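You operate a simulated robot arm through the tools that you are given. There is no shell and no other tool.

Carry out the task below with a simulated two-armed robot. There is one attempt and no reset: what you move stays moved.

TASK
Bin the dip with the earliest date and put the latest one in the well with the blue dot.
Fine: shut the bin lid again.

The check looks at the end state, three seconds after you hand in, the way a careful person would. Anything else that was tipped, shoved, dropped, spilled or broken makes it a failure. Lids that push on must go on centred and level and be pressed home; caps that screw on are set level and turned clockwise until they are tight.

THE ROBOT
Two 6-joint arms with fingered hands on one trunk that stands fixed in place. Base frame: the origin is at the foot of the trunk, x ahead of it, y to its left, z up. Readings come in m, degrees, newtons and seconds.
The left shoulder is at [0.02, 0.157, 0.829], the right one opposite. With the tool pointing down near the work surface each hand reaches from about 0.1 to 0.82 m from the base axis, measured 20 degrees to its own side. Payload 4.1 kg a hand.
The TCP of each hand is the grasp point between the finger pads, 0.033 m short of the fingertips. In the tool frame z runs along the fingers and y along their closing line. Largest opening 0.112 m; the body of the gripper starts 0.039 m behind the TCP. The gripper is a hand of 4 fingers: y runs from the thumb to the fingers, the wrist lies at [-0.016, -0.118, -0.2] in the tool frame, and closing takes about 1.5 s.
Orientation is that of the tool frame in the base frame, as [roll, pitch, yaw] about the fixed x, y, z axes, in that order (R = Rz(yaw) Ry(pitch) Rx(roll)). With the fingers straight down and the wrist toward the robot, the tool's x, y and z point along [0, 1, 0], [1, 0, 0] and [0, 0, -1] of the base frame.

THE INTERFACE
- The arms move only by the tool drive_tool. It takes "left_rows", "right_rows" or both (then of equal length, played together; a hand with none holds still); each is a list of rows, each a list of 6 numbers: the shift along the tool's x, y, z in m, then the turn, a rotation vector about the tool's x, y, z in degrees. In form: [[tx, ty, tz, wx, wy, wz], ...]. A call has 1 to 20 rows; each row shifts and turns the commanded pose from where the row before left it, along the tool's axes as they then stand. "left_hand" and "right_hand" are, for a hand that has rows, the gripper command, from -1 (shut) to 1 (fully open), values between in proportion, set as the call begins (left out, the last holds). Each row takes 0.2 s and may step no farther than 0.05 m and 8.6 degrees from the row before; otherwise, or with a gripper value out of range, the whole call is refused. A pose out of reach is approached as far as the arm can. The call stops where the force on the tool passes 40 N (or 10 N more than at its start, if that is more) or the arm is blocked; 0.2 s more then pass. Each finger travels about 0.072 m/s and halts on what it meets, pressing with about 23 N; the grip force reading is that of the motor and also rises with nothing between the fingers. The clock runs only during rows and for 0.2 s after the last one: add rows that do not move to give the fingers time. It gives the time, the measured TCP pose, the force on the tool (base axes), the opening and the grip force at its end, in the units of the frame above (readings bear some noise), with the torque about the TCP (base axes, N m) and any sound that the robot's microphone picked up.
- Cameras (640 x 400 px; columns grow to the right, rows downward): "scene" is now at [0.0664, -0.0178, 1.4605]; the picture's right is [-0.03, -1.00, 0.00], its down [-0.56, 0.02, -0.83] and it looks along [0.83, -0.03, -0.56] (base axes); focal length 332 px, centre (320, 200). "left" rides on the left gripper at [-0.066, -0.089, -0.13] in its tool frame; the picture's right is [-0.79, -0.29, 0.54], its down [0.55, -0.71, 0.44] and it looks along [0.26, 0.64, 0.72] (tool axes); focal length 247 px, centre (320, 200). "right" rides on the right gripper at [0.066, -0.089, -0.13] in its tool frame; the picture's right is [-0.79, 0.29, -0.54], its down [-0.55, -0.71, 0.44] and it looks along [-0.26, 0.64, 0.72] (tool axes); focal length 247 px, centre (320, 200). There is no depth. A picture from a camera that has moved, and an enlarged one, comes with that camera's place and axes in the base frame and with its lens. The place of the scene camera against the robot may be out by one fixed shift of up to 0.025 m in any direction.
- get_image(camera): a new picture of that camera. It takes no simulated time.
- curl_fingers(index, middle, ring, thumb_bend, thumb_turn, hand): sets how far each is bent, from 0 (flat) to 1 (curled in); at 0.3 the hand is open as for a grip, at 0.7 the pads meet at the TCP. One left out holds its place. A second passes; each finger stops where it meets its share of the squeeze, and holds until it gets a number again. A gripper value or a shape takes the hand back. It gives what a move gives, with no picture; readings hold the bend of each and the force on the fingers (four entries, about 0 where the hand has none), thumb and palm. thumb_turn goes from beside the hand (0) to across from the fingers (1), as for a grip.
- preshape(shape, hand): the hand has 4 fingers and takes this shape, open, in about a second: jaw (thumb against the fingers, like two jaws); tri (thumb and two fingers); tip (a fingertip pinch); poke (one finger out to press); point (the index stretched); flat (the hand flat); cup (the hand cupped); fist (a fist). The gripper value then closes the fingers along that shape, each until it touches; the sizes above hold for jaw. It gives what a move gives, with no picture.
- aim_head(pan, tilt): turns the head with the scene camera to pan (to the left, within 86 degrees either way) and tilt (down, from -29 to 69), counted from straight ahead of the robot. It gives what a move gives.
- zoom(camera, box): a new picture of the part [left, top, right, bottom] of that camera's present view, enlarged. It takes no simulated time.
- sign_off(): hands the job in; it is judged then, once.

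Places have to be worked out from the pictures, the camera data and where the tool is seen. Open the grippers and draw the arms clear of the work before you hand the job in, unless the task says otherwise.

The tools are called by a JSON object that holds its "name" and its "arguments". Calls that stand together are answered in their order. drive_tool: Moves the arms, as the interface text tells. Its arguments: {"type":"object","properties":{"left_rows":{"type":"array"},"left_hand":{"type":"number"},"right_rows":{"type":"array"},"right_hand":{"type":"number"}},"required":[]} The other tools are called the same way: preshape (shape, hand) gives the hand a shape; curl_fingers (index, middle, ring, thumb_bend, thumb_turn, hand) moves the fingers one by one; aim_head (pan, tilt) turns the head that bears the scene camera; get_image (camera) takes a picture; zoom (camera, box) takes an enlarged picture of a part of a camera's view; sign_off () hands the job in.

At the start:

```text
time: 0.0
left_eef_pos: [0.4098, 0.2168, 1.2083]
left_tcp_rot: [-180.0, 0.0, 90.0]
left_ft_force: [-0.1, -0.2, 0.6]
left_torque: [0.0, 0.01, 0.01]
left_gripper_width: 0.1115
left_grip_force: 0.1
left_shape: jaw
left_bend: [0.3, 0.3, 0.3, 0.3, 0.98]
left_finger forces: [0.1, 0.1, 0.0, 0.0, 0.1, 0.0]
right_eef_pos: [0.4607, -0.2428, 1.2057]
right_tcp_rot: [-180.0, 0.0, 90.0]
right_ft_force: [0.6, 1.1, -0.3]
right_torque: [0.0, -0.04, 0.0]
right_gripper_width: 0.1116
right_grip_force: 0.1
right_shape: jaw
right_bend: [0.3, 0.3, 0.3, 0.3, 0.98]
right_finger forces: [0.1, 0.1, 0.0, 0.0, 0.1, 0.1]
head pan, tilt: [-1.9, 34.2]
```

scene: 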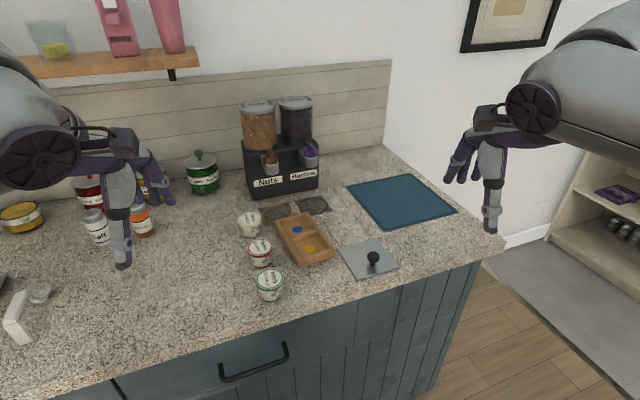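
right: 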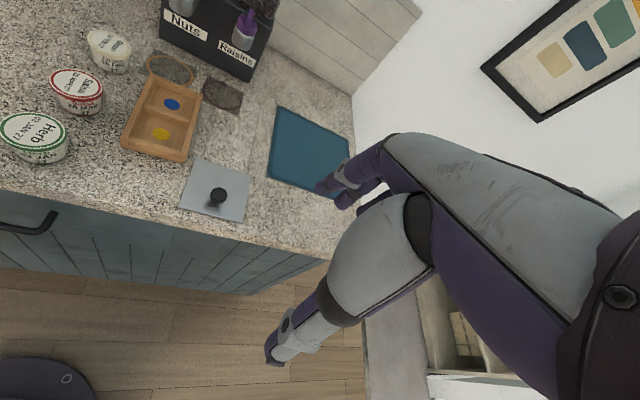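
left: 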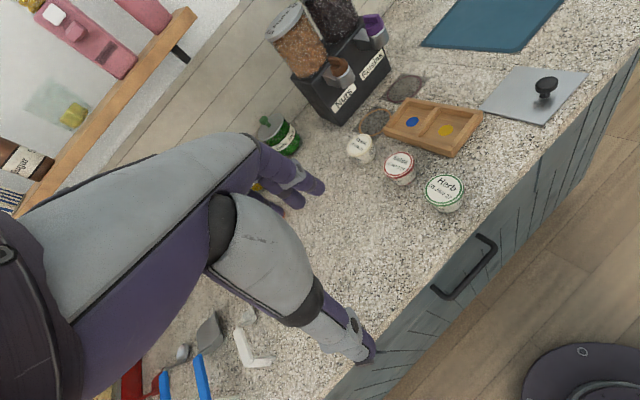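

The pictures show three dips, a tray with blue and yellow dots, and a steel plate with a knob, which is probably the bin lid set in the counter. I'll zoom in to read the dates.

{"name": "zoom", "arguments": {"camera": "scene", "box": [220, 190, 320, 310]}}

{"name": "zoom", "arguments": {"camera": "right", "box": [0, 20, 140, 170]}}

{"name": "zoom", "arguments": {"camera": "left", "box": [340, 120, 480, 220]}}

{"name": "zoom", "arguments": {"camera": "scene", "box": [320, 220, 420, 290]}}

```text
3.33 times, centred on (270, 250) of scene
camera zoom: at [0.0664, -0.0178, 1.4605], right [-0.03, -1.0, 0.0], down [-0.56, 0.02, -0.83], along [0.83, -0.03, -0.56], focal length 1106 px, centre (487, 33)
```

zoom: 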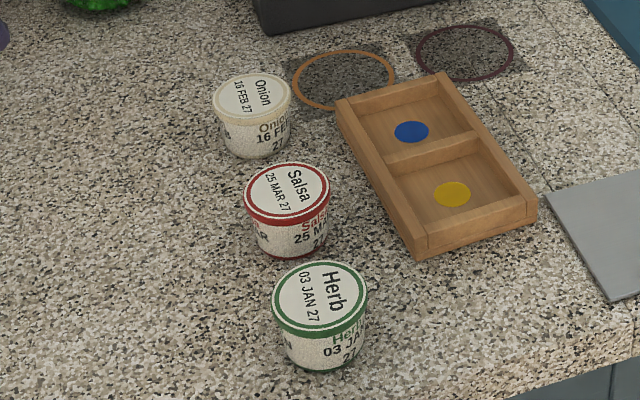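

```text
2.67 times, centred on (70, 95) of right
camera zoom: at [0.3731, -0.1764, 1.3359], right [0.29, -0.79, 0.54], down [-0.71, -0.55, -0.44], along [0.64, -0.26, -0.72], focal length 659 px, centre (987, 480)
```

zoom: 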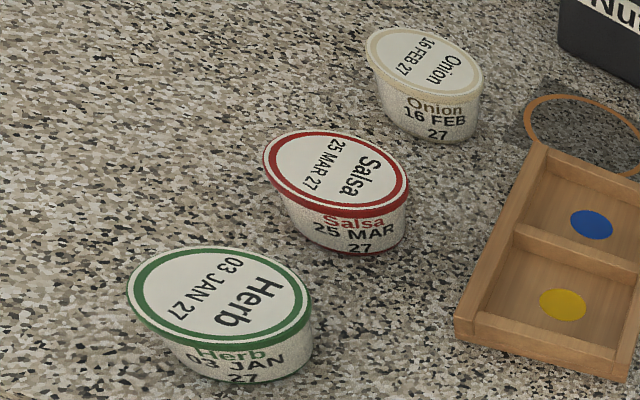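

```text
4.00 times, centred on (410, 170) of left
camera zoom: at [0.3202, 0.1513, 1.3386], right [-0.29, -0.79, -0.54], down [-0.71, 0.55, -0.44], along [0.64, 0.26, -0.72], focal length 988 px, centre (-40, 320)
```

zoom: 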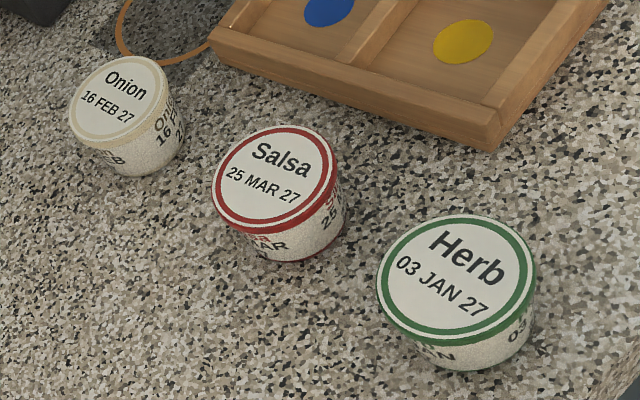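

```text
5.71 times, centred on (370, 255) of scene
camera zoom: at [0.0664, -0.0178, 1.4605], right [-0.03, -1.0, 0.0], down [-0.56, 0.02, -0.83], along [0.83, -0.03, -0.56], focal length 1895 px, centre (34, -114)
```

zoom: 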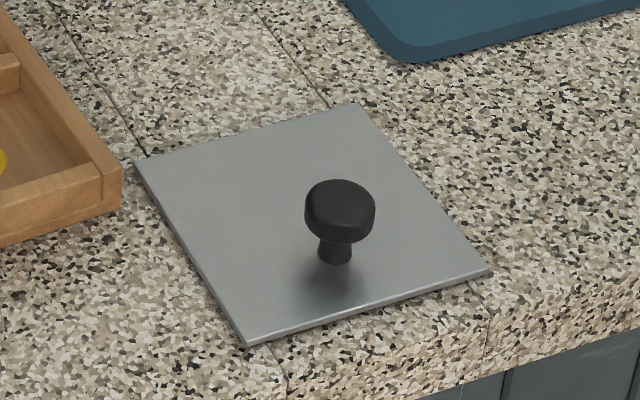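

Herb (03 JAN 27) is the earliest and Salsa (25 MAR 27) the latest, so Onion stays where it is. I'll turn the head down and to each side to check for other bins and see how the plate is made.

{"name": "aim_head", "arguments": {"pan": -20, "tilt": 55}}

{"name": "get_image", "arguments": {"camera": "scene"}}

{"name": "aim_head", "arguments": {"pan": 45, "tilt": 50}}

{"name": "get_image", "arguments": {"camera": "scene"}}

{"name": "aim_head", "arguments": {"pan": 0, "tilt": 45}}

{"name": "get_image", "arguments": {"camera": "scene"}}

```text
time: 0.8
left_eef_pos: [0.4088, 0.2175, 1.2099]
left_tcp_rot: [179.9, 0.0, 89.9]
left_ft_force: [-0.1, 0.3, 0.4]
left_torque: [0.04, 0.0, -0.01]
left_gripper_width: 0.1118
left_grip_force: 0.1
left_shape: jaw
left_bend: [0.3, 0.3, 0.3, 0.3, 0.98]
left_finger forces: [0.1, 0.0, 0.0, 0.0, 0.1, 0.0]
right_eef_pos: [0.4612, -0.2429, 1.2068]
right_tcp_rot: [179.9, 0.0, 89.9]
right_ft_force: [0.2, -0.3, 0.1]
right_torque: [0.0, 0.0, -0.03]
right_gripper_width: 0.1115
right_grip_force: 0.0
right_shape: jaw
right_bend: [0.3, 0.3, 0.3, 0.3, 0.98]
right_finger forces: [0.1, 0.0, 0.0, 0.0, 0.0, 0.0]
head pan, tilt: [-20.0, 55.0]
```

```text
taken
```

scene: 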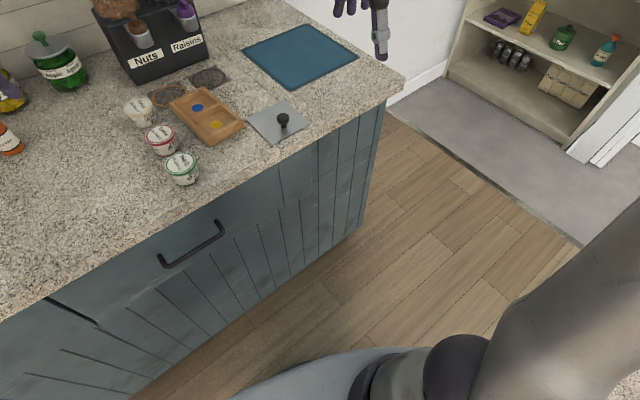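

```text
time: 2.2
left_eef_pos: [0.4088, 0.2166, 1.209]
left_tcp_rot: [180.0, 0.1, 90.1]
left_ft_force: [0.1, 0.1, 0.2]
left_torque: [0.01, -0.02, -0.04]
left_gripper_width: 0.1116
left_grip_force: 0.1
left_shape: jaw
left_bend: [0.3, 0.3, 0.3, 0.3, 0.98]
left_finger forces: [0.0, 0.1, 0.1, 0.1, 0.0, 0.0]
right_eef_pos: [0.4625, -0.2428, 1.205]
right_tcp_rot: [180.0, 0.0, 90.0]
right_ft_force: [0.7, -0.2, 1.2]
right_torque: [0.03, 0.0, 0.02]
right_gripper_width: 0.1114
right_grip_force: 0.0
right_shape: jaw
right_bend: [0.3, 0.3, 0.3, 0.3, 0.98]
right_finger forces: [0.1, 0.0, 0.0, 0.0, 0.1, 0.0]
head pan, tilt: [45.0, 50.0]
```

```text
taken
```

scene: 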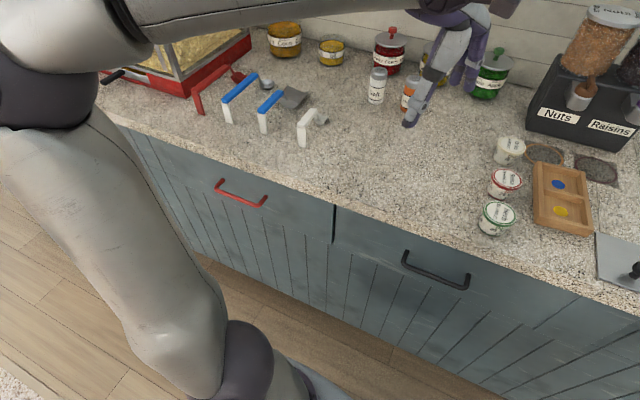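

```text
time: 3.3
left_eef_pos: [0.4095, 0.2174, 1.2099]
left_tcp_rot: [-180.0, 0.0, 90.0]
left_ft_force: [0.5, -0.5, -0.8]
left_torque: [0.01, 0.02, 0.01]
left_gripper_width: 0.1116
left_grip_force: 0.1
left_shape: jaw
left_bend: [0.3, 0.3, 0.3, 0.3, 0.98]
left_finger forces: [0.1, 0.0, 0.0, 0.1, 0.0, 0.0]
right_eef_pos: [0.4615, -0.2421, 1.206]
right_tcp_rot: [-180.0, 0.0, 90.0]
right_ft_force: [0.4, -0.2, -0.3]
right_torque: [-0.02, 0.04, 0.01]
right_gripper_width: 0.1117
right_grip_force: 0.0
right_shape: jaw
right_bend: [0.3, 0.3, 0.3, 0.3, 0.98]
right_finger forces: [0.0, 0.0, 0.1, 0.1, 0.0, 0.0]
head pan, tilt: [0.0, 45.0]
```

```text
taken
```

scene: 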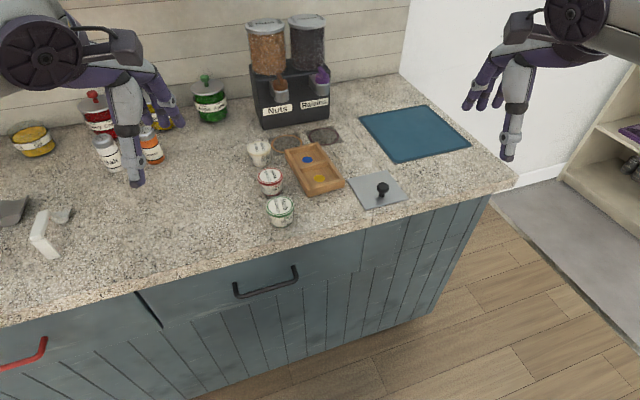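

The bin seems to be a hole in the counter under that plate, and the knob is offset toward the plate's front, which may mean a hinge at the back. I'll bring the right hand nearer so its camera can look at the lid and tray.

{"name": "drive_tool", "arguments": {"right_rows": [[0.02, -0.03, 0.03, 0, 0, 0], [0.02, -0.03, 0.03, 0, 0, 0], [0.02, -0.02, 0.03, 0, 0, 0], [0.02, 0, 0.03, 0, 0, 0]]}}

{"name": "get_image", "arguments": {"camera": "right"}}

{"name": "get_image", "arguments": {"camera": "scene"}}

```text
time: 4.3
left_eef_pos: [0.4099, 0.2151, 1.2084]
left_tcp_rot: [-180.0, 0.0, 90.0]
left_ft_force: [-0.3, 0.6, 0.3]
left_torque: [0.0, -0.01, 0.03]
left_gripper_width: 0.1115
left_grip_force: 0.1
left_shape: jaw
left_bend: [0.3, 0.3, 0.3, 0.3, 0.98]
left_finger forces: [0.1, 0.0, 0.0, 0.0, 0.0, 0.0]
right_eef_pos: [0.3802, -0.1621, 1.0856]
right_tcp_rot: [-179.9, -0.1, 90.0]
right_ft_force: [0.6, 0.3, -0.1]
right_torque: [0.02, 0.02, 0.02]
right_gripper_width: 0.1119
right_grip_force: 0.0
right_shape: jaw
right_bend: [0.3, 0.3, 0.3, 0.3, 0.98]
right_finger forces: [0.0, 0.0, 0.0, 0.0, 0.0, 0.1]
head pan, tilt: [0.0, 45.0]
```

```text
taken
camera right: at [0.2912, -0.0964, 1.2156], right [0.29, -0.79, 0.54], down [-0.71, -0.55, -0.44], along [0.64, -0.26, -0.72], focal length 247 px, centre (320, 200)
```

right: 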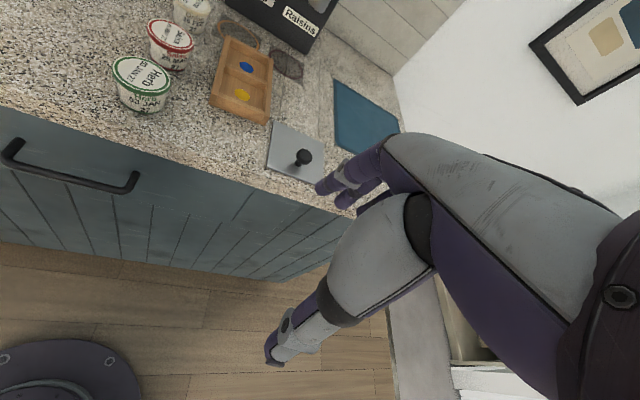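

```text
taken
```

scene: 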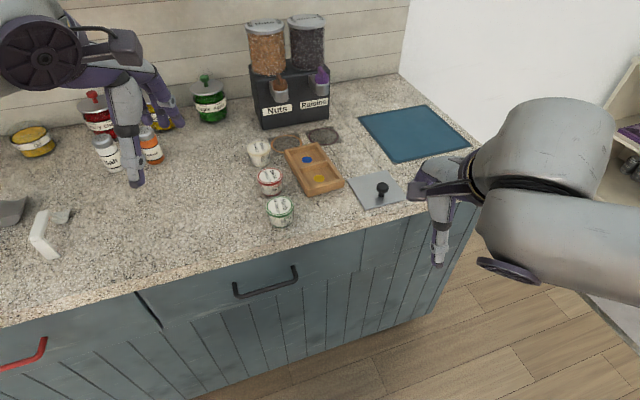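

{"name": "zoom", "arguments": {"camera": "right", "box": [190, 20, 350, 200]}}

{"name": "zoom", "arguments": {"camera": "scene", "box": [235, 120, 355, 240]}}

{"name": "zoom", "arguments": {"camera": "scene", "box": [335, 155, 425, 220]}}

```text
2.22 times, centred on (270, 110) of right
camera zoom: at [0.2912, -0.0964, 1.2156], right [0.29, -0.79, 0.54], down [-0.71, -0.55, -0.44], along [0.64, -0.26, -0.72], focal length 549 px, centre (431, 400)
```

zoom: 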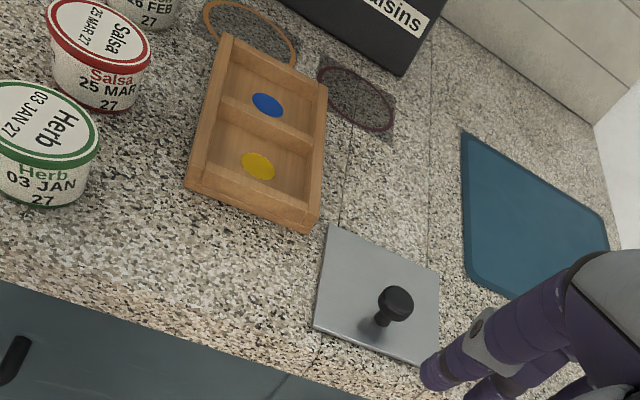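

```text
3.33 times, centred on (295, 180) of scene
camera zoom: at [0.0593, -0.015, 1.4444], right [0.0, -1.0, 0.0], down [-0.71, 0.0, -0.71], along [0.71, 0.0, -0.71], focal length 1106 px, centre (403, 267)
```

zoom: 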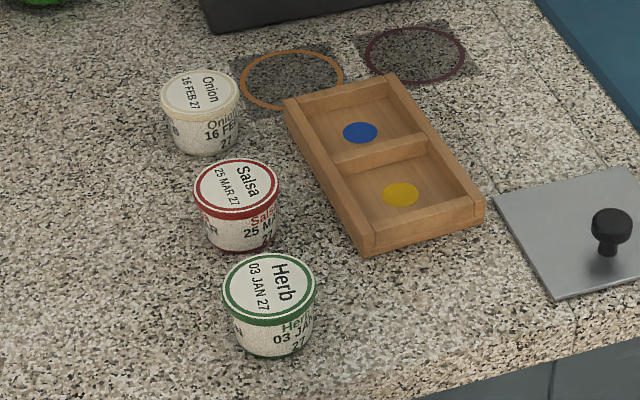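

```text
6.15 times, centred on (380, 188) of scene
camera zoom: at [0.0593, -0.015, 1.4444], right [0.0, -1.0, 0.0], down [-0.71, 0.0, -0.71], along [0.71, 0.0, -0.71], focal length 2041 px, centre (-49, 277)
```

zoom: 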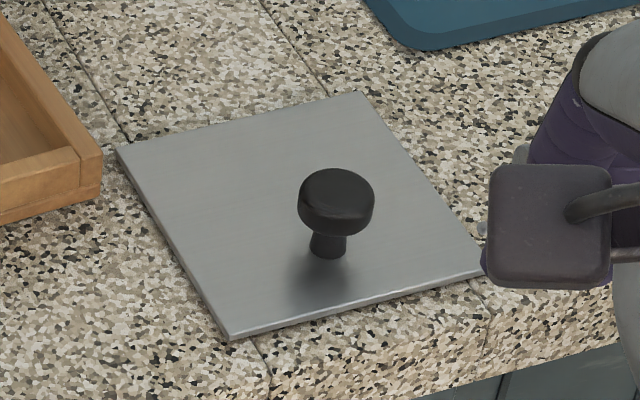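

The plate looks flat, about 0.12 m on a side, with seams in the counter around it. I'll zoom through the left camera to fix the counter height.

{"name": "zoom", "arguments": {"camera": "left", "box": [470, 50, 610, 140]}}

{"name": "zoom", "arguments": {"camera": "left", "box": [340, 80, 500, 220]}}

{"name": "zoom", "arguments": {"camera": "right", "box": [250, 100, 350, 200]}}

```text
4.44 times, centred on (540, 95) of left
camera zoom: at [0.3202, 0.1512, 1.3386], right [-0.29, -0.79, -0.54], down [-0.71, 0.55, -0.44], along [0.64, 0.26, -0.72], focal length 1098 px, centre (-658, 667)
```

zoom: 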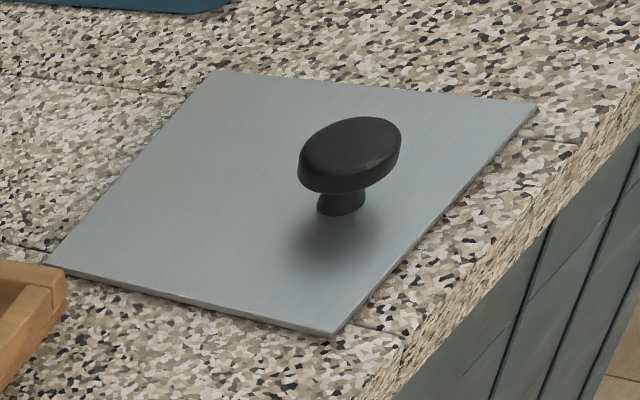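

```text
2.86 times, centred on (420, 150) of left
camera zoom: at [0.3202, 0.1512, 1.3386], right [-0.29, -0.79, -0.54], down [-0.71, 0.55, -0.44], along [0.64, 0.26, -0.72], focal length 706 px, centre (34, 343)
```

zoom: 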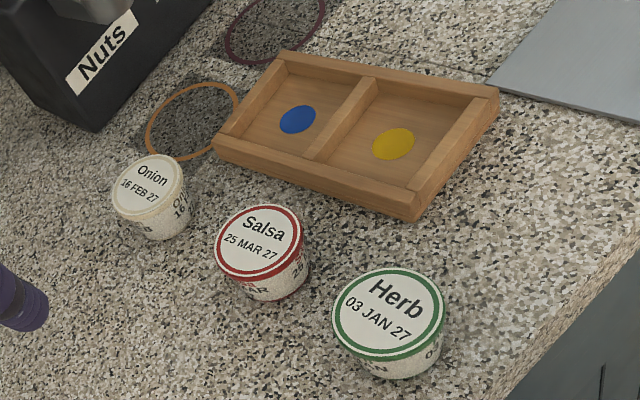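

```text
4.00 times, centred on (300, 150) of right
camera zoom: at [0.2912, -0.0964, 1.2156], right [0.29, -0.79, 0.54], down [-0.71, -0.55, -0.44], along [0.64, -0.26, -0.72], focal length 988 px, centre (400, 400)
```

zoom: 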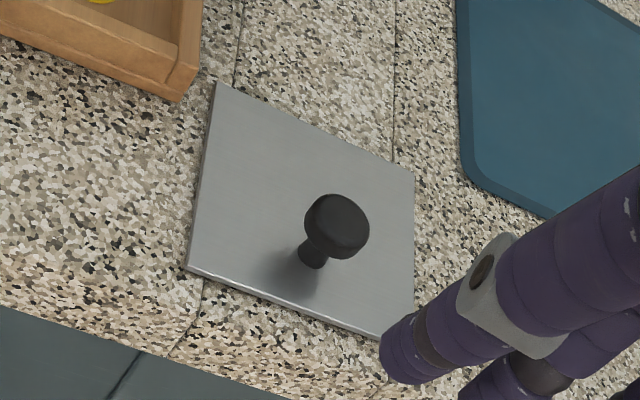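

Triangulation puts the lid at about 0.11 m square, centred near (0.635, -0.137) with its top near z 0.899 and turned about 18°. The knob head is near (0.610, -0.144, 0.926), off-centre to the front. I'll move the right hand over the front and turn it so the closing line runs parallel to the likely hinge, with the wrist to the right.

{"name": "drive_tool", "arguments": {"right_rows": [[-0.01, 0.0425, 0, 0, 0, 0], [-0.01, 0.0425, 0, 0, 0, 0], [-0.01, 0.0425, 0, 0, 0, 0], [-0.01, 0.0425, 0, 0, 0, 0], [0, 0, 0, 0, 0, -8.34], [0, 0, 0, 0, 0, -8.34], [0, 0, 0, 0, 0, -8.34], [0, 0, 0, 0, 0, -8.34], [0, 0, 0, 0, 0, -8.34], [0, 0, 0, 0, 0, -8.34], [0, 0, 0, 0, 0, -8.34], [0, 0, 0, 0, 0, -8.34], [0, 0, 0, 0, 0, -8.34], [0, 0, 0, 0, 0, -8.34], [0, 0, 0, 0, 0, -8.34], [0, 0, 0, 0, 0, -8.34], [0, 0, 0, 0, 0, -8.34]]}}

{"name": "get_image", "arguments": {"camera": "scene"}}

{"name": "get_image", "arguments": {"camera": "right"}}

```text
time: 7.9
left_eef_pos: [0.4095, 0.2171, 1.2088]
left_tcp_rot: [-180.0, 0.0, 90.0]
left_ft_force: [0.4, 0.0, 0.1]
left_torque: [0.0, 0.0, 0.02]
left_gripper_width: 0.1114
left_grip_force: 0.0
left_shape: jaw
left_bend: [0.3, 0.3, 0.3, 0.3, 0.98]
left_finger forces: [0.0, 0.1, 0.1, 0.0, 0.1, 0.0]
right_eef_pos: [0.5405, -0.1999, 1.0785]
right_tcp_rot: [-179.9, 0.2, -161.6]
right_ft_force: [-0.5, -0.4, 0.2]
right_torque: [0.0, 0.0, 0.01]
right_gripper_width: 0.1119
right_grip_force: 0.0
right_shape: jaw
right_bend: [0.3, 0.3, 0.3, 0.3, 0.98]
right_finger forces: [0.0, 0.0, 0.0, 0.1, 0.0, 0.0]
right hand out of reach, approached as far as the arm can: row 17
head pan, tilt: [0.0, 45.0]
```

```text
taken
```

scene: 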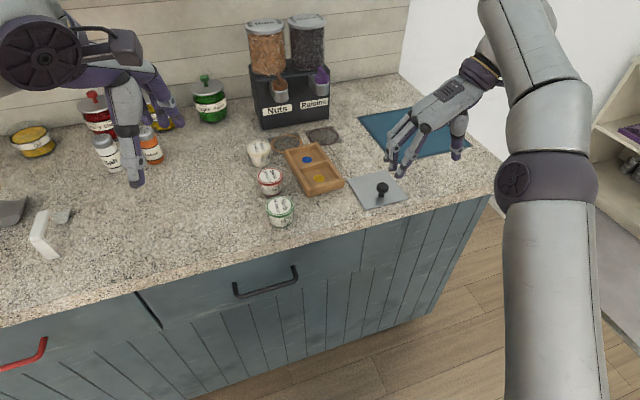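

```text
taken
camera right: at [0.5059, -0.3047, 1.2079], right [0.66, 0.52, 0.54], down [0.75, -0.5, -0.43], along [0.04, 0.69, -0.72], focal length 247 px, centre (320, 200)
```

right: 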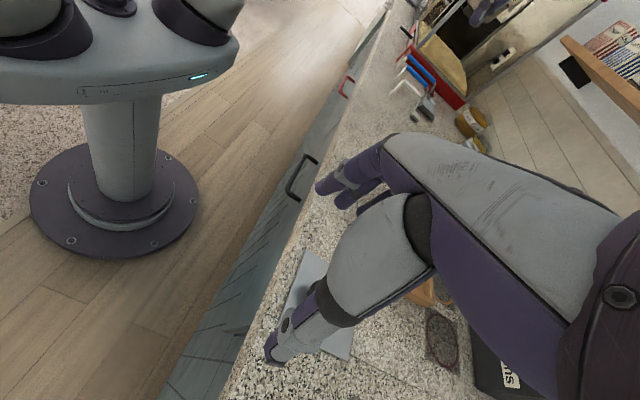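

The right hand is now turned as I wanted, with its yaw at -161.6°. I'll go down first and then across to above the knob, with the fingers half closed so they stay clear of the tray.

{"name": "drive_tool", "arguments": {"right_rows": [[0, 0, 0.04, 0, 0, 0], [0, 0, 0.04, 0, 0, 0], [-0.0282, 0.0103, 0, 0, 0, 0], [-0.0282, 0.0103, 0, 0, 0, 0], [-0.0282, 0.0103, 0, 0, 0, 0], [0, 0, 0, 0, 0, 0]], "right_hand": 0.1}}

{"name": "get_image", "arguments": {"camera": "scene"}}

{"name": "get_image", "arguments": {"camera": "left"}}

```text
time: 9.3
left_eef_pos: [0.4086, 0.2166, 1.2084]
left_tcp_rot: [179.9, 0.0, 90.0]
left_ft_force: [0.0, -1.0, 0.1]
left_torque: [-0.02, -0.03, 0.0]
left_gripper_width: 0.1115
left_grip_force: 0.1
left_shape: jaw
left_bend: [0.3, 0.3, 0.3, 0.3, 0.98]
left_finger forces: [0.0, 0.0, 0.0, 0.0, 0.1, 0.0]
right_eef_pos: [0.5857, -0.1568, 0.994]
right_tcp_rot: [180.0, 0.0, -161.8]
right_ft_force: [-0.1, -0.3, -0.5]
right_torque: [0.02, 0.04, -0.02]
right_gripper_width: 0.0621
right_grip_force: 0.1
right_shape: jaw
right_bend: [0.76, 0.42, 0.39, 0.68, 1.0]
right_finger forces: [0.0, 0.0, 0.1, 0.0, 0.0, 0.0]
right hand out of reach, approached as far as the arm can: row 4, 5
head pan, tilt: [0.0, 45.0]
```

```text
taken
```

scene: 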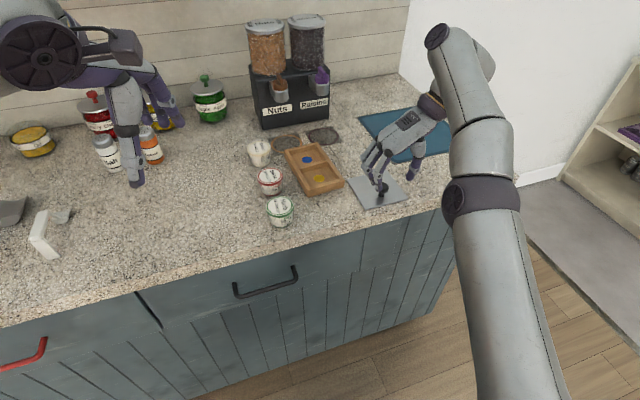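

```text
taken
camera left: at [0.3202, 0.1513, 1.3386], right [-0.29, -0.79, -0.54], down [-0.71, 0.55, -0.44], along [0.64, 0.26, -0.72], focal length 247 px, centre (320, 200)
```

left: 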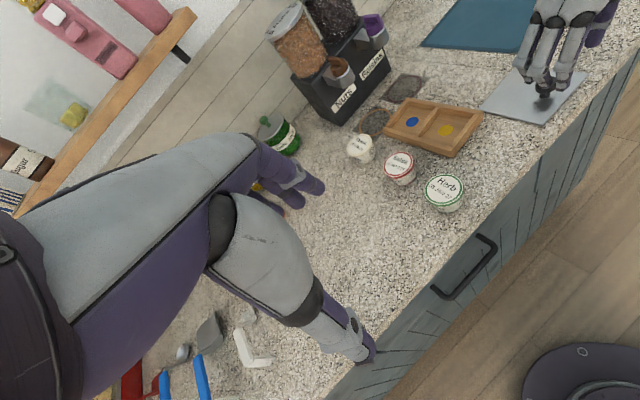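

The arm stopped at its reach limit here. I'll turn the hand back by about 17° so the wrist is closer, and read where that leaves it.

{"name": "drive_tool", "arguments": {"right_rows": [[0, 0, 0, 0, 0, 8.3], [0, 0, 0, 0, 0, 8.3], [0, 0, 0, 0, 0, 0]]}}

{"name": "zoom", "arguments": {"camera": "left", "box": [460, 0, 620, 130]}}

{"name": "zoom", "arguments": {"camera": "scene", "box": [330, 110, 450, 220]}}

```text
time: 10.1
left_eef_pos: [0.4103, 0.2175, 1.2087]
left_tcp_rot: [180.0, 0.1, 90.1]
left_ft_force: [-0.2, -0.2, -0.2]
left_torque: [0.01, 0.01, 0.01]
left_gripper_width: 0.1116
left_grip_force: 0.0
left_shape: jaw
left_bend: [0.3, 0.3, 0.3, 0.3, 0.98]
left_finger forces: [0.1, 0.0, 0.1, 0.1, 0.0, 0.0]
right_eef_pos: [0.5861, -0.1591, 0.9945]
right_tcp_rot: [-179.9, 0.0, -178.3]
right_ft_force: [0.2, 0.1, 1.0]
right_torque: [0.01, 0.0, -0.02]
right_gripper_width: 0.062
right_grip_force: 0.1
right_shape: jaw
right_bend: [0.76, 0.42, 0.39, 0.68, 1.0]
right_finger forces: [0.1, 0.0, 0.0, 0.0, 0.0, 0.0]
head pan, tilt: [0.0, 45.0]
```

```text
3.08 times, centred on (540, 65) of left
camera zoom: at [0.3203, 0.1513, 1.3386], right [-0.29, -0.79, -0.54], down [-0.71, 0.55, -0.44], along [0.64, 0.26, -0.72], focal length 760 px, centre (-357, 615)
```

zoom: 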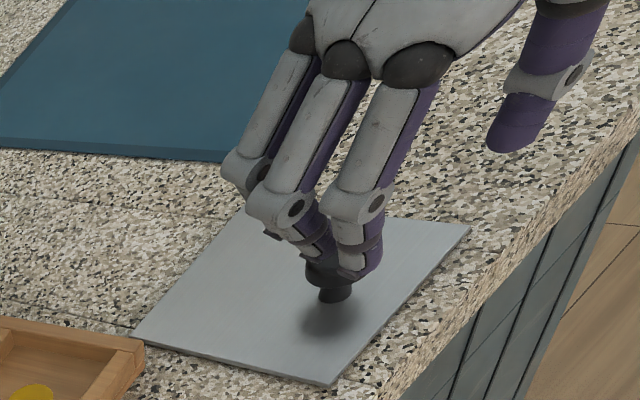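

```text
3.64 times, centred on (390, 165) of scene
camera zoom: at [0.0594, -0.0149, 1.4444], right [0.0, -1.0, 0.0], down [-0.71, 0.0, -0.71], along [0.71, 0.0, -0.71], focal length 1206 px, centre (66, 327)
```

zoom: 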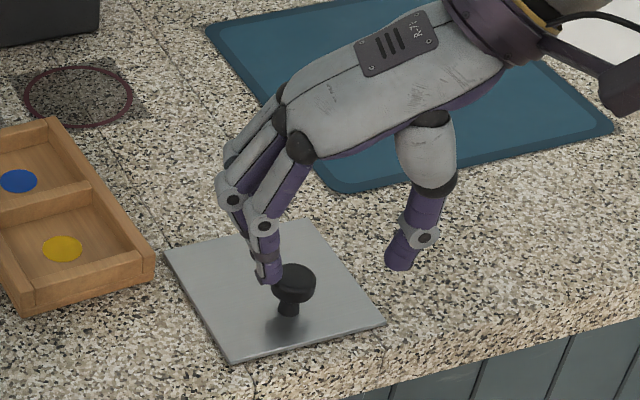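

The hand has reach to spare now. I'll shift it to centre over the knob at about z 0.975 and check before going down.

{"name": "drive_tool", "arguments": {"right_rows": [[-0.0245, 0.0143, 0, 0, 0, 0], [0, 0, 0.02, 0, 0, 0], [0, 0, 0, 0, 0, 0]]}}

{"name": "zoom", "arguments": {"camera": "left", "box": [480, 0, 620, 130]}}

{"name": "zoom", "arguments": {"camera": "scene", "box": [340, 130, 440, 220]}}

{"name": "get_image", "arguments": {"camera": "right"}}

```text
time: 10.9
left_eef_pos: [0.4092, 0.217, 1.2083]
left_tcp_rot: [179.9, 0.0, 90.0]
left_ft_force: [0.0, 0.4, -0.5]
left_torque: [0.05, 0.02, 0.01]
left_gripper_width: 0.1117
left_grip_force: 0.1
left_shape: jaw
left_bend: [0.3, 0.3, 0.3, 0.3, 0.98]
left_finger forces: [0.1, 0.1, 0.0, 0.0, 0.0, 0.1]
right_eef_pos: [0.6091, -0.1428, 0.9753]
right_tcp_rot: [180.0, 0.0, -178.2]
right_ft_force: [0.0, 0.5, -1.4]
right_torque: [0.02, -0.02, 0.03]
right_gripper_width: 0.0621
right_grip_force: 0.0
right_shape: jaw
right_bend: [0.76, 0.42, 0.39, 0.68, 1.0]
right_finger forces: [0.0, 0.1, 0.1, 0.1, 0.0, 0.0]
head pan, tilt: [0.0, 45.0]
```

```text
3.08 times, centred on (550, 65) of left
camera zoom: at [0.3202, 0.1513, 1.3386], right [-0.29, -0.79, -0.54], down [-0.71, 0.55, -0.44], along [0.64, 0.26, -0.72], focal length 760 px, centre (-388, 615)
```

zoom: 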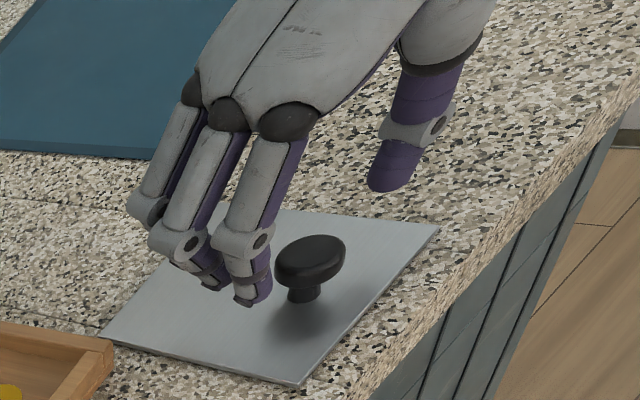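

```text
4.44 times, centred on (390, 175) of scene
camera zoom: at [0.0593, -0.0149, 1.4444], right [0.0, -1.0, 0.0], down [-0.71, 0.0, -0.71], along [0.71, 0.0, -0.71], focal length 1474 px, centre (9, 311)
```

zoom: 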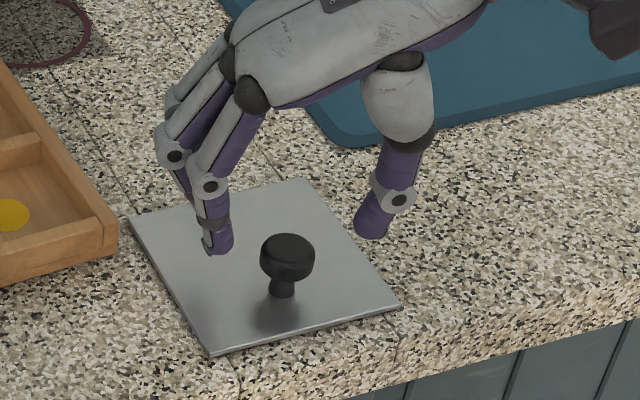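

```text
taken
camera right: at [0.5469, -0.2339, 1.1041], right [0.78, 0.31, 0.54], down [0.57, -0.69, -0.44], along [0.24, 0.65, -0.72], focal length 247 px, centre (320, 200)
```

right: 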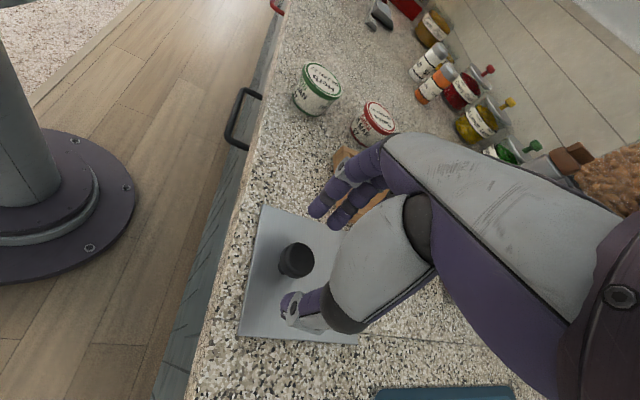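

In the pictures the knob sits between the thumb and fingers. I'll go down to about z 0.943 and then close.

{"name": "drive_tool", "arguments": {"right_rows": [[0, 0, 0.016, 0, 0, 0], [0, 0, 0.016, 0, 0, 0], [0, 0, 0, 0, 0, 0]]}}

{"name": "zoom", "arguments": {"camera": "left", "box": [480, 0, 620, 130]}}

{"name": "zoom", "arguments": {"camera": "scene", "box": [340, 130, 440, 220]}}

```text
time: 11.7
left_eef_pos: [0.4098, 0.2175, 1.2087]
left_tcp_rot: [180.0, 0.0, 90.0]
left_ft_force: [-0.1, -0.2, 0.5]
left_torque: [-0.01, -0.03, -0.01]
left_gripper_width: 0.1118
left_grip_force: 0.1
left_shape: jaw
left_bend: [0.3, 0.3, 0.3, 0.3, 0.98]
left_finger forces: [0.0, 0.0, 0.1, 0.0, 0.1, 0.1]
right_eef_pos: [0.6104, -0.1431, 0.9427]
right_tcp_rot: [179.9, 0.1, -178.2]
right_ft_force: [1.0, 0.2, -0.4]
right_torque: [0.0, -0.01, 0.01]
right_gripper_width: 0.0622
right_grip_force: 0.1
right_shape: jaw
right_bend: [0.76, 0.42, 0.39, 0.68, 1.0]
right_finger forces: [0.0, 0.0, 0.0, 0.0, 0.1, 0.0]
head pan, tilt: [0.0, 45.0]
```

```text
3.08 times, centred on (550, 65) of left
camera zoom: at [0.3202, 0.1513, 1.3386], right [-0.29, -0.79, -0.54], down [-0.71, 0.55, -0.44], along [0.64, 0.26, -0.72], focal length 760 px, centre (-388, 615)
```

zoom: 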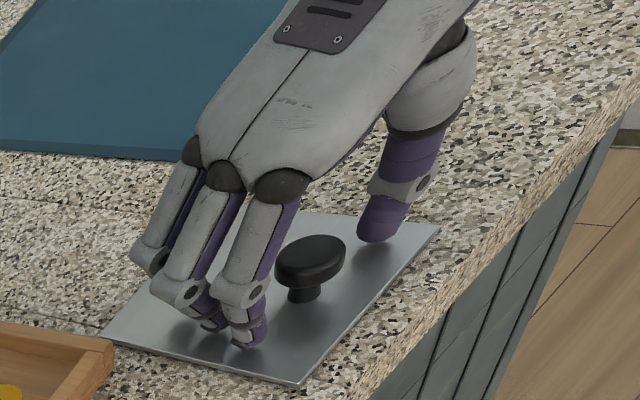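

```text
4.44 times, centred on (390, 175) of scene
camera zoom: at [0.0593, -0.0149, 1.4444], right [0.0, -1.0, 0.0], down [-0.71, 0.0, -0.71], along [0.71, 0.0, -0.71], focal length 1474 px, centre (9, 311)
```

zoom: 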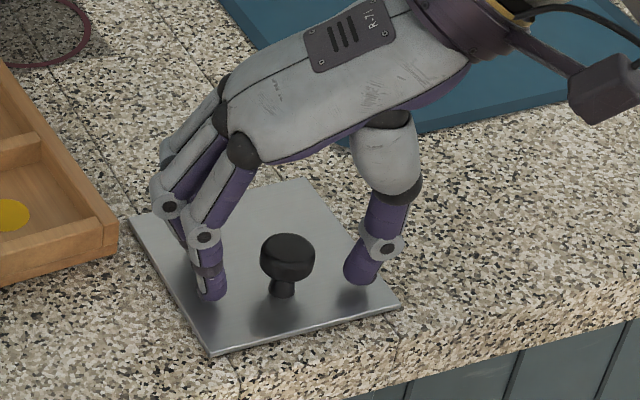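

The knob is centred between thumb and fingertips. Closing now.

{"name": "drive_tool", "arguments": {"right_rows": [[0, 0, 0, 0, 0, 0], [0, 0, 0, 0, 0, 0], [0, 0, 0, 0, 0, 0], [0, 0, 0, 0, 0, 0], [0, 0, 0, 0, 0, 0], [0, 0, 0, 0, 0, 0], [0, 0, 0, 0, 0, 0]], "right_hand": -1}}

{"name": "zoom", "arguments": {"camera": "left", "box": [480, 0, 620, 130]}}

{"name": "zoom", "arguments": {"camera": "scene", "box": [340, 130, 440, 220]}}

```text
time: 13.3
left_eef_pos: [0.4099, 0.2169, 1.2088]
left_tcp_rot: [-180.0, -0.1, 89.9]
left_ft_force: [0.4, 0.0, 0.1]
left_torque: [0.02, 0.0, 0.02]
left_gripper_width: 0.1117
left_grip_force: 0.1
left_shape: jaw
left_bend: [0.3, 0.3, 0.3, 0.3, 0.98]
left_finger forces: [0.0, 0.1, 0.0, 0.0, 0.1, 0.0]
right_eef_pos: [0.6091, -0.1435, 0.9424]
right_tcp_rot: [-180.0, -0.1, -178.2]
right_ft_force: [0.1, -2.7, -6.5]
right_torque: [-0.05, 0.01, 0.01]
right_gripper_width: 0.0116
right_grip_force: 23.4
right_shape: jaw
right_bend: [0.73, 0.68, 0.7, 0.74, 1.0]
right_finger forces: [11.2, 6.4, 0.0, 0.0, 20.7, 0.0]
head pan, tilt: [0.0, 45.0]
```

```text
3.08 times, centred on (550, 65) of left
camera zoom: at [0.3204, 0.1512, 1.3386], right [-0.29, -0.79, -0.54], down [-0.71, 0.55, -0.44], along [0.64, 0.26, -0.72], focal length 760 px, centre (-388, 615)
```

zoom: 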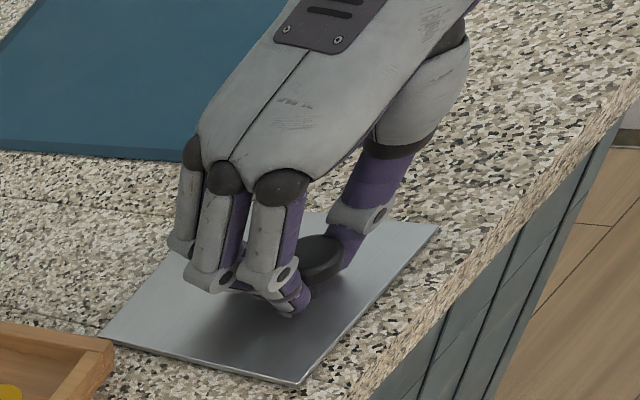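

```text
4.44 times, centred on (390, 175) of scene
camera zoom: at [0.0595, -0.015, 1.4444], right [0.0, -1.0, 0.0], down [-0.71, 0.0, -0.71], along [0.71, 0.0, -0.71], focal length 1474 px, centre (9, 311)
```

zoom: 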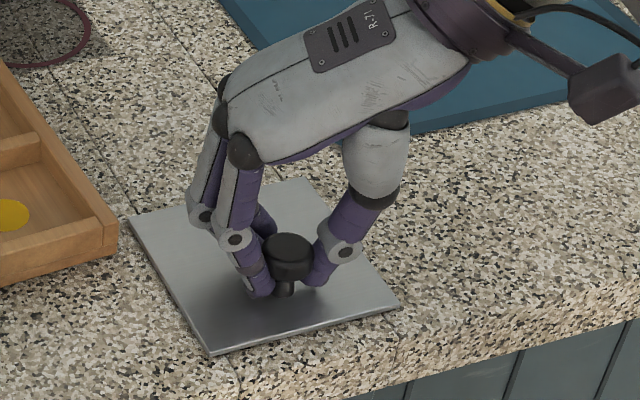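

The fingers have hooked under the knob head, touching with index, middle and thumb. I'll raise it 1 cm to see whether the plate lifts free or hinges.

{"name": "drive_tool", "arguments": {"right_rows": [[0, 0, -0.005, 0, 0, 0], [0, 0, -0.005, 0, 0, 0], [0, 0, 0, 0, 0, 0]]}}

{"name": "zoom", "arguments": {"camera": "left", "box": [480, 0, 620, 130]}}

{"name": "zoom", "arguments": {"camera": "scene", "box": [340, 130, 440, 220]}}

```text
time: 13.9
left_eef_pos: [0.41, 0.2161, 1.2076]
left_tcp_rot: [179.9, 0.0, 90.0]
left_ft_force: [-0.7, 0.9, -0.6]
left_torque: [0.03, 0.04, 0.0]
left_gripper_width: 0.1114
left_grip_force: 0.1
left_shape: jaw
left_bend: [0.3, 0.3, 0.3, 0.3, 0.98]
left_finger forces: [0.1, 0.0, 0.1, 0.1, 0.0, 0.0]
right_eef_pos: [0.6105, -0.1437, 0.9427]
right_tcp_rot: [-179.6, -0.7, -178.1]
right_ft_force: [5.9, -0.1, -14.3]
right_torque: [0.02, -0.15, -0.03]
right_gripper_width: 0.0103
right_grip_force: 22.5
right_shape: jaw
right_bend: [0.73, 0.68, 0.7, 0.74, 1.0]
right_finger forces: [12.8, 10.0, 0.1, 0.0, 20.7, 0.0]
head pan, tilt: [0.0, 45.0]
stopped in row 2 (right hand): the force on the tool passed its limit at 43 N (the readings are from after the stop); the commanded pose is now the measured one
```

```text
3.08 times, centred on (550, 65) of left
camera zoom: at [0.3207, 0.1513, 1.3385], right [-0.29, -0.79, -0.54], down [-0.71, 0.55, -0.43], along [0.64, 0.26, -0.72], focal length 760 px, centre (-388, 615)
```

zoom: 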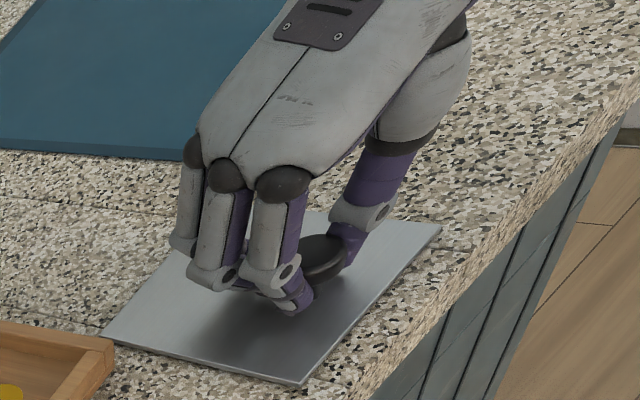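

```text
4.44 times, centred on (390, 175) of scene
camera zoom: at [0.06, -0.015, 1.4444], right [0.0, -1.0, 0.0], down [-0.71, 0.0, -0.71], along [0.71, 0.0, -0.71], focal length 1474 px, centre (9, 311)
```

zoom: 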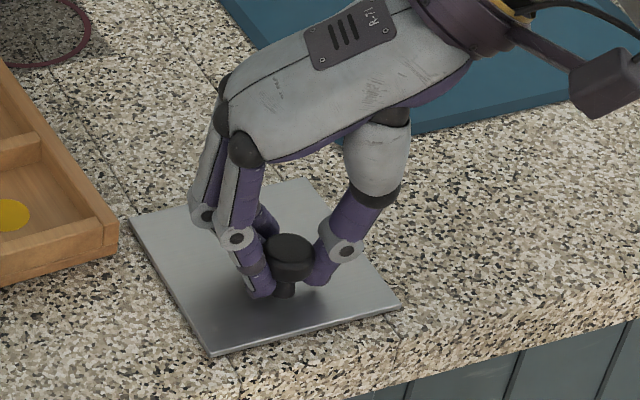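

Pulling straight up hit the 43 N limit and the lid stayed flat, so it isn't simply lifting. It may slide, so I'll try a small push toward the back and read the force.

{"name": "drive_tool", "arguments": {"right_rows": [[-0.004, 0.001, 0, 0, 0, 0], [-0.004, 0.001, 0, 0, 0, 0], [0, 0, 0, 0, 0, 0]]}}

{"name": "zoom", "arguments": {"camera": "scene", "box": [340, 130, 440, 220]}}

```text
time: 14.7
left_eef_pos: [0.4114, 0.2169, 1.2083]
left_tcp_rot: [179.9, -0.1, 90.0]
left_ft_force: [-0.5, -0.8, -0.1]
left_torque: [0.01, 0.03, -0.03]
left_gripper_width: 0.1118
left_grip_force: 0.1
left_shape: jaw
left_bend: [0.3, 0.3, 0.3, 0.3, 0.98]
left_finger forces: [0.0, 0.1, 0.1, 0.0, 0.0, 0.0]
right_eef_pos: [0.6173, -0.1406, 0.9445]
right_tcp_rot: [-179.6, -0.7, -178.1]
right_ft_force: [-0.4, -2.0, -26.3]
right_torque: [-0.04, -0.03, 0.06]
right_gripper_width: 0.0105
right_grip_force: 23.3
right_shape: jaw
right_bend: [0.73, 0.68, 0.7, 0.73, 1.0]
right_finger forces: [15.0, 8.4, 0.0, 0.0, 21.5, 0.1]
head pan, tilt: [0.0, 45.0]
```

```text
4.44 times, centred on (390, 175) of scene
camera zoom: at [0.06, -0.0151, 1.4444], right [0.0, -1.0, 0.0], down [-0.71, 0.0, -0.71], along [0.71, 0.0, -0.71], focal length 1474 px, centre (9, 311)
```

zoom: 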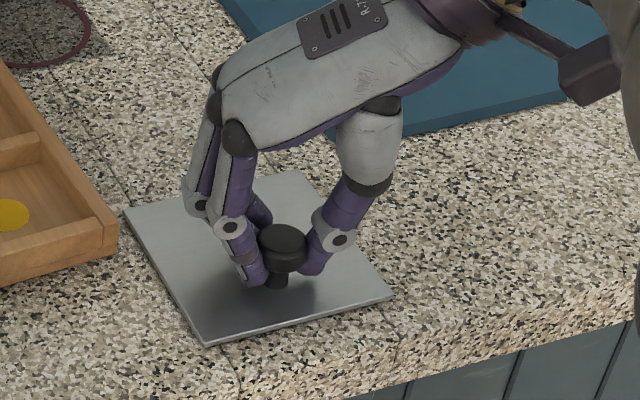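

The lid slides: it moved about 8 mm toward the back with almost no sideways force. Going the full way in this pose is out of reach, so I'll release, rise, and turn the hand so its closing line lies along the slide with the wrist toward the robot.

{"name": "drive_tool", "arguments": {"right_rows": [[0, 0, 0.001, 0, 0, 0], [0, 0, 0, 0, 0, 0], [0, 0, 0, 0, 0, 0], [0, 0, 0, 0, 0, 0], [0, 0, 0, 0, 0, 0]], "right_hand": 0.1}}

{"name": "drive_tool", "arguments": {"right_rows": [[0, 0, -0.02, 0, 0, 0], [0, 0, -0.03, 0, 0, 0], [0, 0, 0, 0, 0, 8.25], [0, 0, 0, 0, 0, 8.25], [0, 0, 0, 0, 0, 8.25], [0, 0, 0, 0, 0, 8.25], [0, 0, 0, 0, 0, 8.25], [0, 0, 0, 0, 0, 8.25], [0, 0, 0, 0, 0, 8.25], [0, 0, 0, 0, 0, 8.25], [0, 0, 0, 0, 0, 8.25], [0, 0, 0, 0, 0, 0]]}}

{"name": "zoom", "arguments": {"camera": "left", "box": [480, 0, 620, 130]}}

{"name": "zoom", "arguments": {"camera": "scene", "box": [340, 130, 440, 220]}}

{"name": "get_image", "arguments": {"camera": "right"}}

```text
time: 15.9
left_eef_pos: [0.4091, 0.2154, 1.2086]
left_tcp_rot: [-180.0, 0.0, 90.0]
left_ft_force: [0.2, 0.0, 0.4]
left_torque: [-0.01, -0.01, 0.02]
left_gripper_width: 0.1117
left_grip_force: 0.0
left_shape: jaw
left_bend: [0.3, 0.3, 0.3, 0.3, 0.98]
left_finger forces: [0.1, 0.0, 0.0, 0.0, 0.0, 0.0]
right_eef_pos: [0.616, -0.1415, 0.9446]
right_tcp_rot: [-179.8, -0.5, -178.2]
right_ft_force: [0.0, -0.3, -0.8]
right_torque: [0.0, -0.03, 0.01]
right_gripper_width: 0.0614
right_grip_force: 0.0
right_shape: jaw
right_bend: [0.76, 0.42, 0.39, 0.68, 1.0]
right_finger forces: [0.0, 0.0, 0.0, 0.0, 0.0, 0.0]
head pan, tilt: [0.0, 45.0]
```

```text
time: 18.5
left_eef_pos: [0.4095, 0.2162, 1.2092]
left_tcp_rot: [180.0, 0.0, 90.1]
left_ft_force: [0.1, -0.1, 0.5]
left_torque: [-0.03, 0.01, -0.01]
left_gripper_width: 0.1117
left_grip_force: 0.0
left_shape: jaw
left_bend: [0.3, 0.3, 0.3, 0.3, 0.98]
left_finger forces: [0.0, 0.1, 0.0, 0.0, 0.0, 0.1]
right_eef_pos: [0.6177, -0.1419, 0.9946]
right_tcp_rot: [-179.5, 0.1, 107.6]
right_ft_force: [-0.6, -0.9, 0.0]
right_torque: [-0.01, 0.05, 0.0]
right_gripper_width: 0.0613
right_grip_force: 0.0
right_shape: jaw
right_bend: [0.76, 0.42, 0.39, 0.68, 1.0]
right_finger forces: [0.0, 0.1, 0.1, 0.1, 0.1, 0.0]
head pan, tilt: [0.0, 45.0]
```

```text
3.08 times, centred on (550, 65) of left
camera zoom: at [0.3202, 0.1513, 1.3386], right [-0.29, -0.79, -0.54], down [-0.71, 0.55, -0.44], along [0.64, 0.26, -0.72], focal length 760 px, centre (-388, 615)
```

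zoom: 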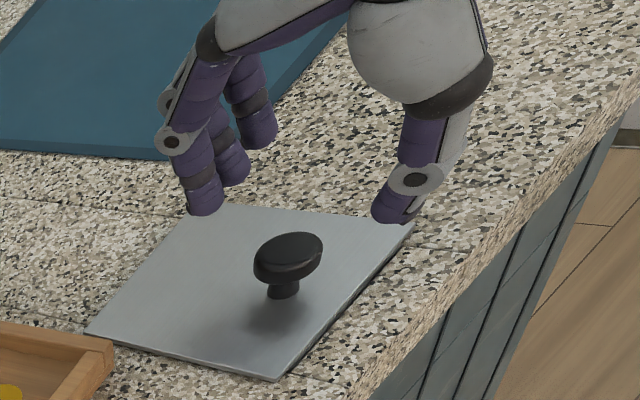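

```text
4.44 times, centred on (390, 175) of scene
camera zoom: at [0.0593, -0.0149, 1.4444], right [0.0, -1.0, 0.0], down [-0.71, 0.0, -0.71], along [0.71, 0.0, -0.71], focal length 1474 px, centre (9, 311)
```

zoom: 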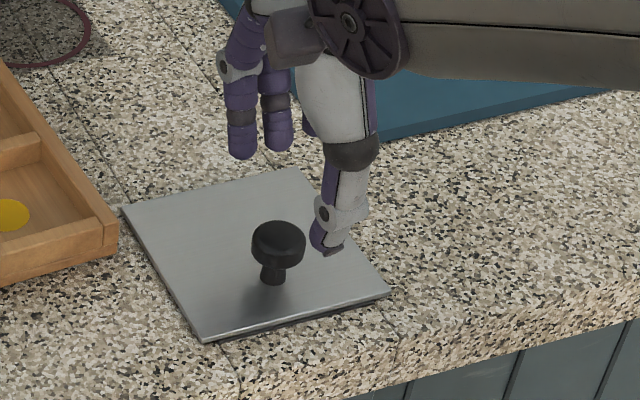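

```text
taken
camera right: at [0.5132, -0.1043, 1.1249], right [0.52, -0.67, 0.54], down [-0.51, -0.74, -0.43], along [0.68, -0.05, -0.73], focal length 247 px, centre (320, 200)
```

right: 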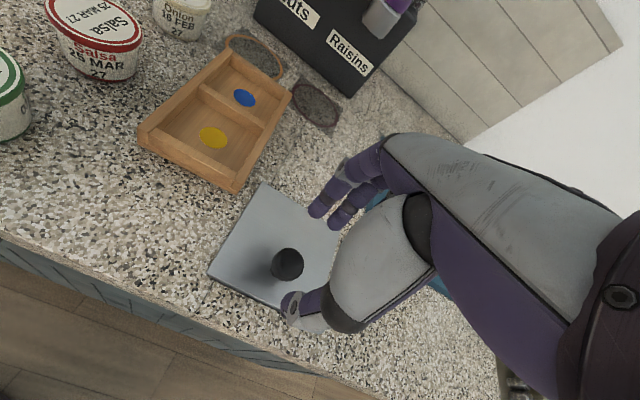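

The knob is still under the TCP, and the hand's y axis now lies along the slide direction. Going down, then closing.

{"name": "drive_tool", "arguments": {"right_rows": [[0, 0, 0.017, 0, 0, 0], [0, 0, 0.017, 0, 0, 0], [0, 0, 0.016, 0, 0, 0], [0, 0, 0, 0, 0, 0]]}}

{"name": "get_image", "arguments": {"camera": "right"}}

{"name": "zoom", "arguments": {"camera": "left", "box": [480, 0, 620, 130]}}

```text
time: 19.5
left_eef_pos: [0.4099, 0.2175, 1.2085]
left_tcp_rot: [180.0, 0.0, 90.0]
left_ft_force: [-0.7, -0.2, 0.2]
left_torque: [-0.02, -0.02, -0.03]
left_gripper_width: 0.1115
left_grip_force: 0.1
left_shape: jaw
left_bend: [0.3, 0.3, 0.3, 0.3, 0.98]
left_finger forces: [0.0, 0.0, 0.1, 0.0, 0.0, 0.1]
right_eef_pos: [0.6166, -0.1428, 0.9434]
right_tcp_rot: [-179.4, 0.1, 107.5]
right_ft_force: [-0.6, -0.4, 0.8]
right_torque: [-0.04, 0.02, 0.02]
right_gripper_width: 0.0613
right_grip_force: 0.0
right_shape: jaw
right_bend: [0.76, 0.42, 0.39, 0.68, 1.0]
right_finger forces: [0.0, 0.0, 0.0, 0.1, 0.0, 0.0]
head pan, tilt: [0.0, 45.0]
```

```text
taken
camera right: at [0.5124, -0.105, 1.0743], right [0.52, -0.67, 0.54], down [-0.51, -0.74, -0.43], along [0.68, -0.05, -0.73], focal length 247 px, centre (320, 200)
```

right: 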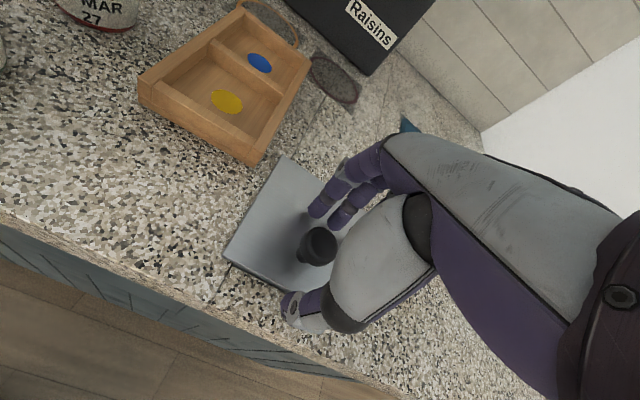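

```text
3.08 times, centred on (550, 65) of left
camera zoom: at [0.3202, 0.1513, 1.3386], right [-0.29, -0.79, -0.54], down [-0.71, 0.55, -0.44], along [0.64, 0.26, -0.72], focal length 760 px, centre (-388, 615)
```

zoom: 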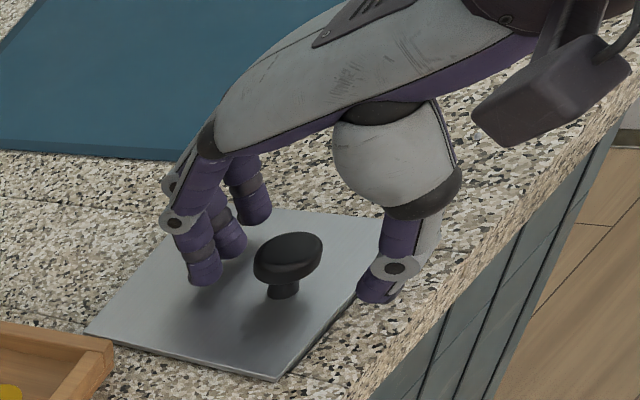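

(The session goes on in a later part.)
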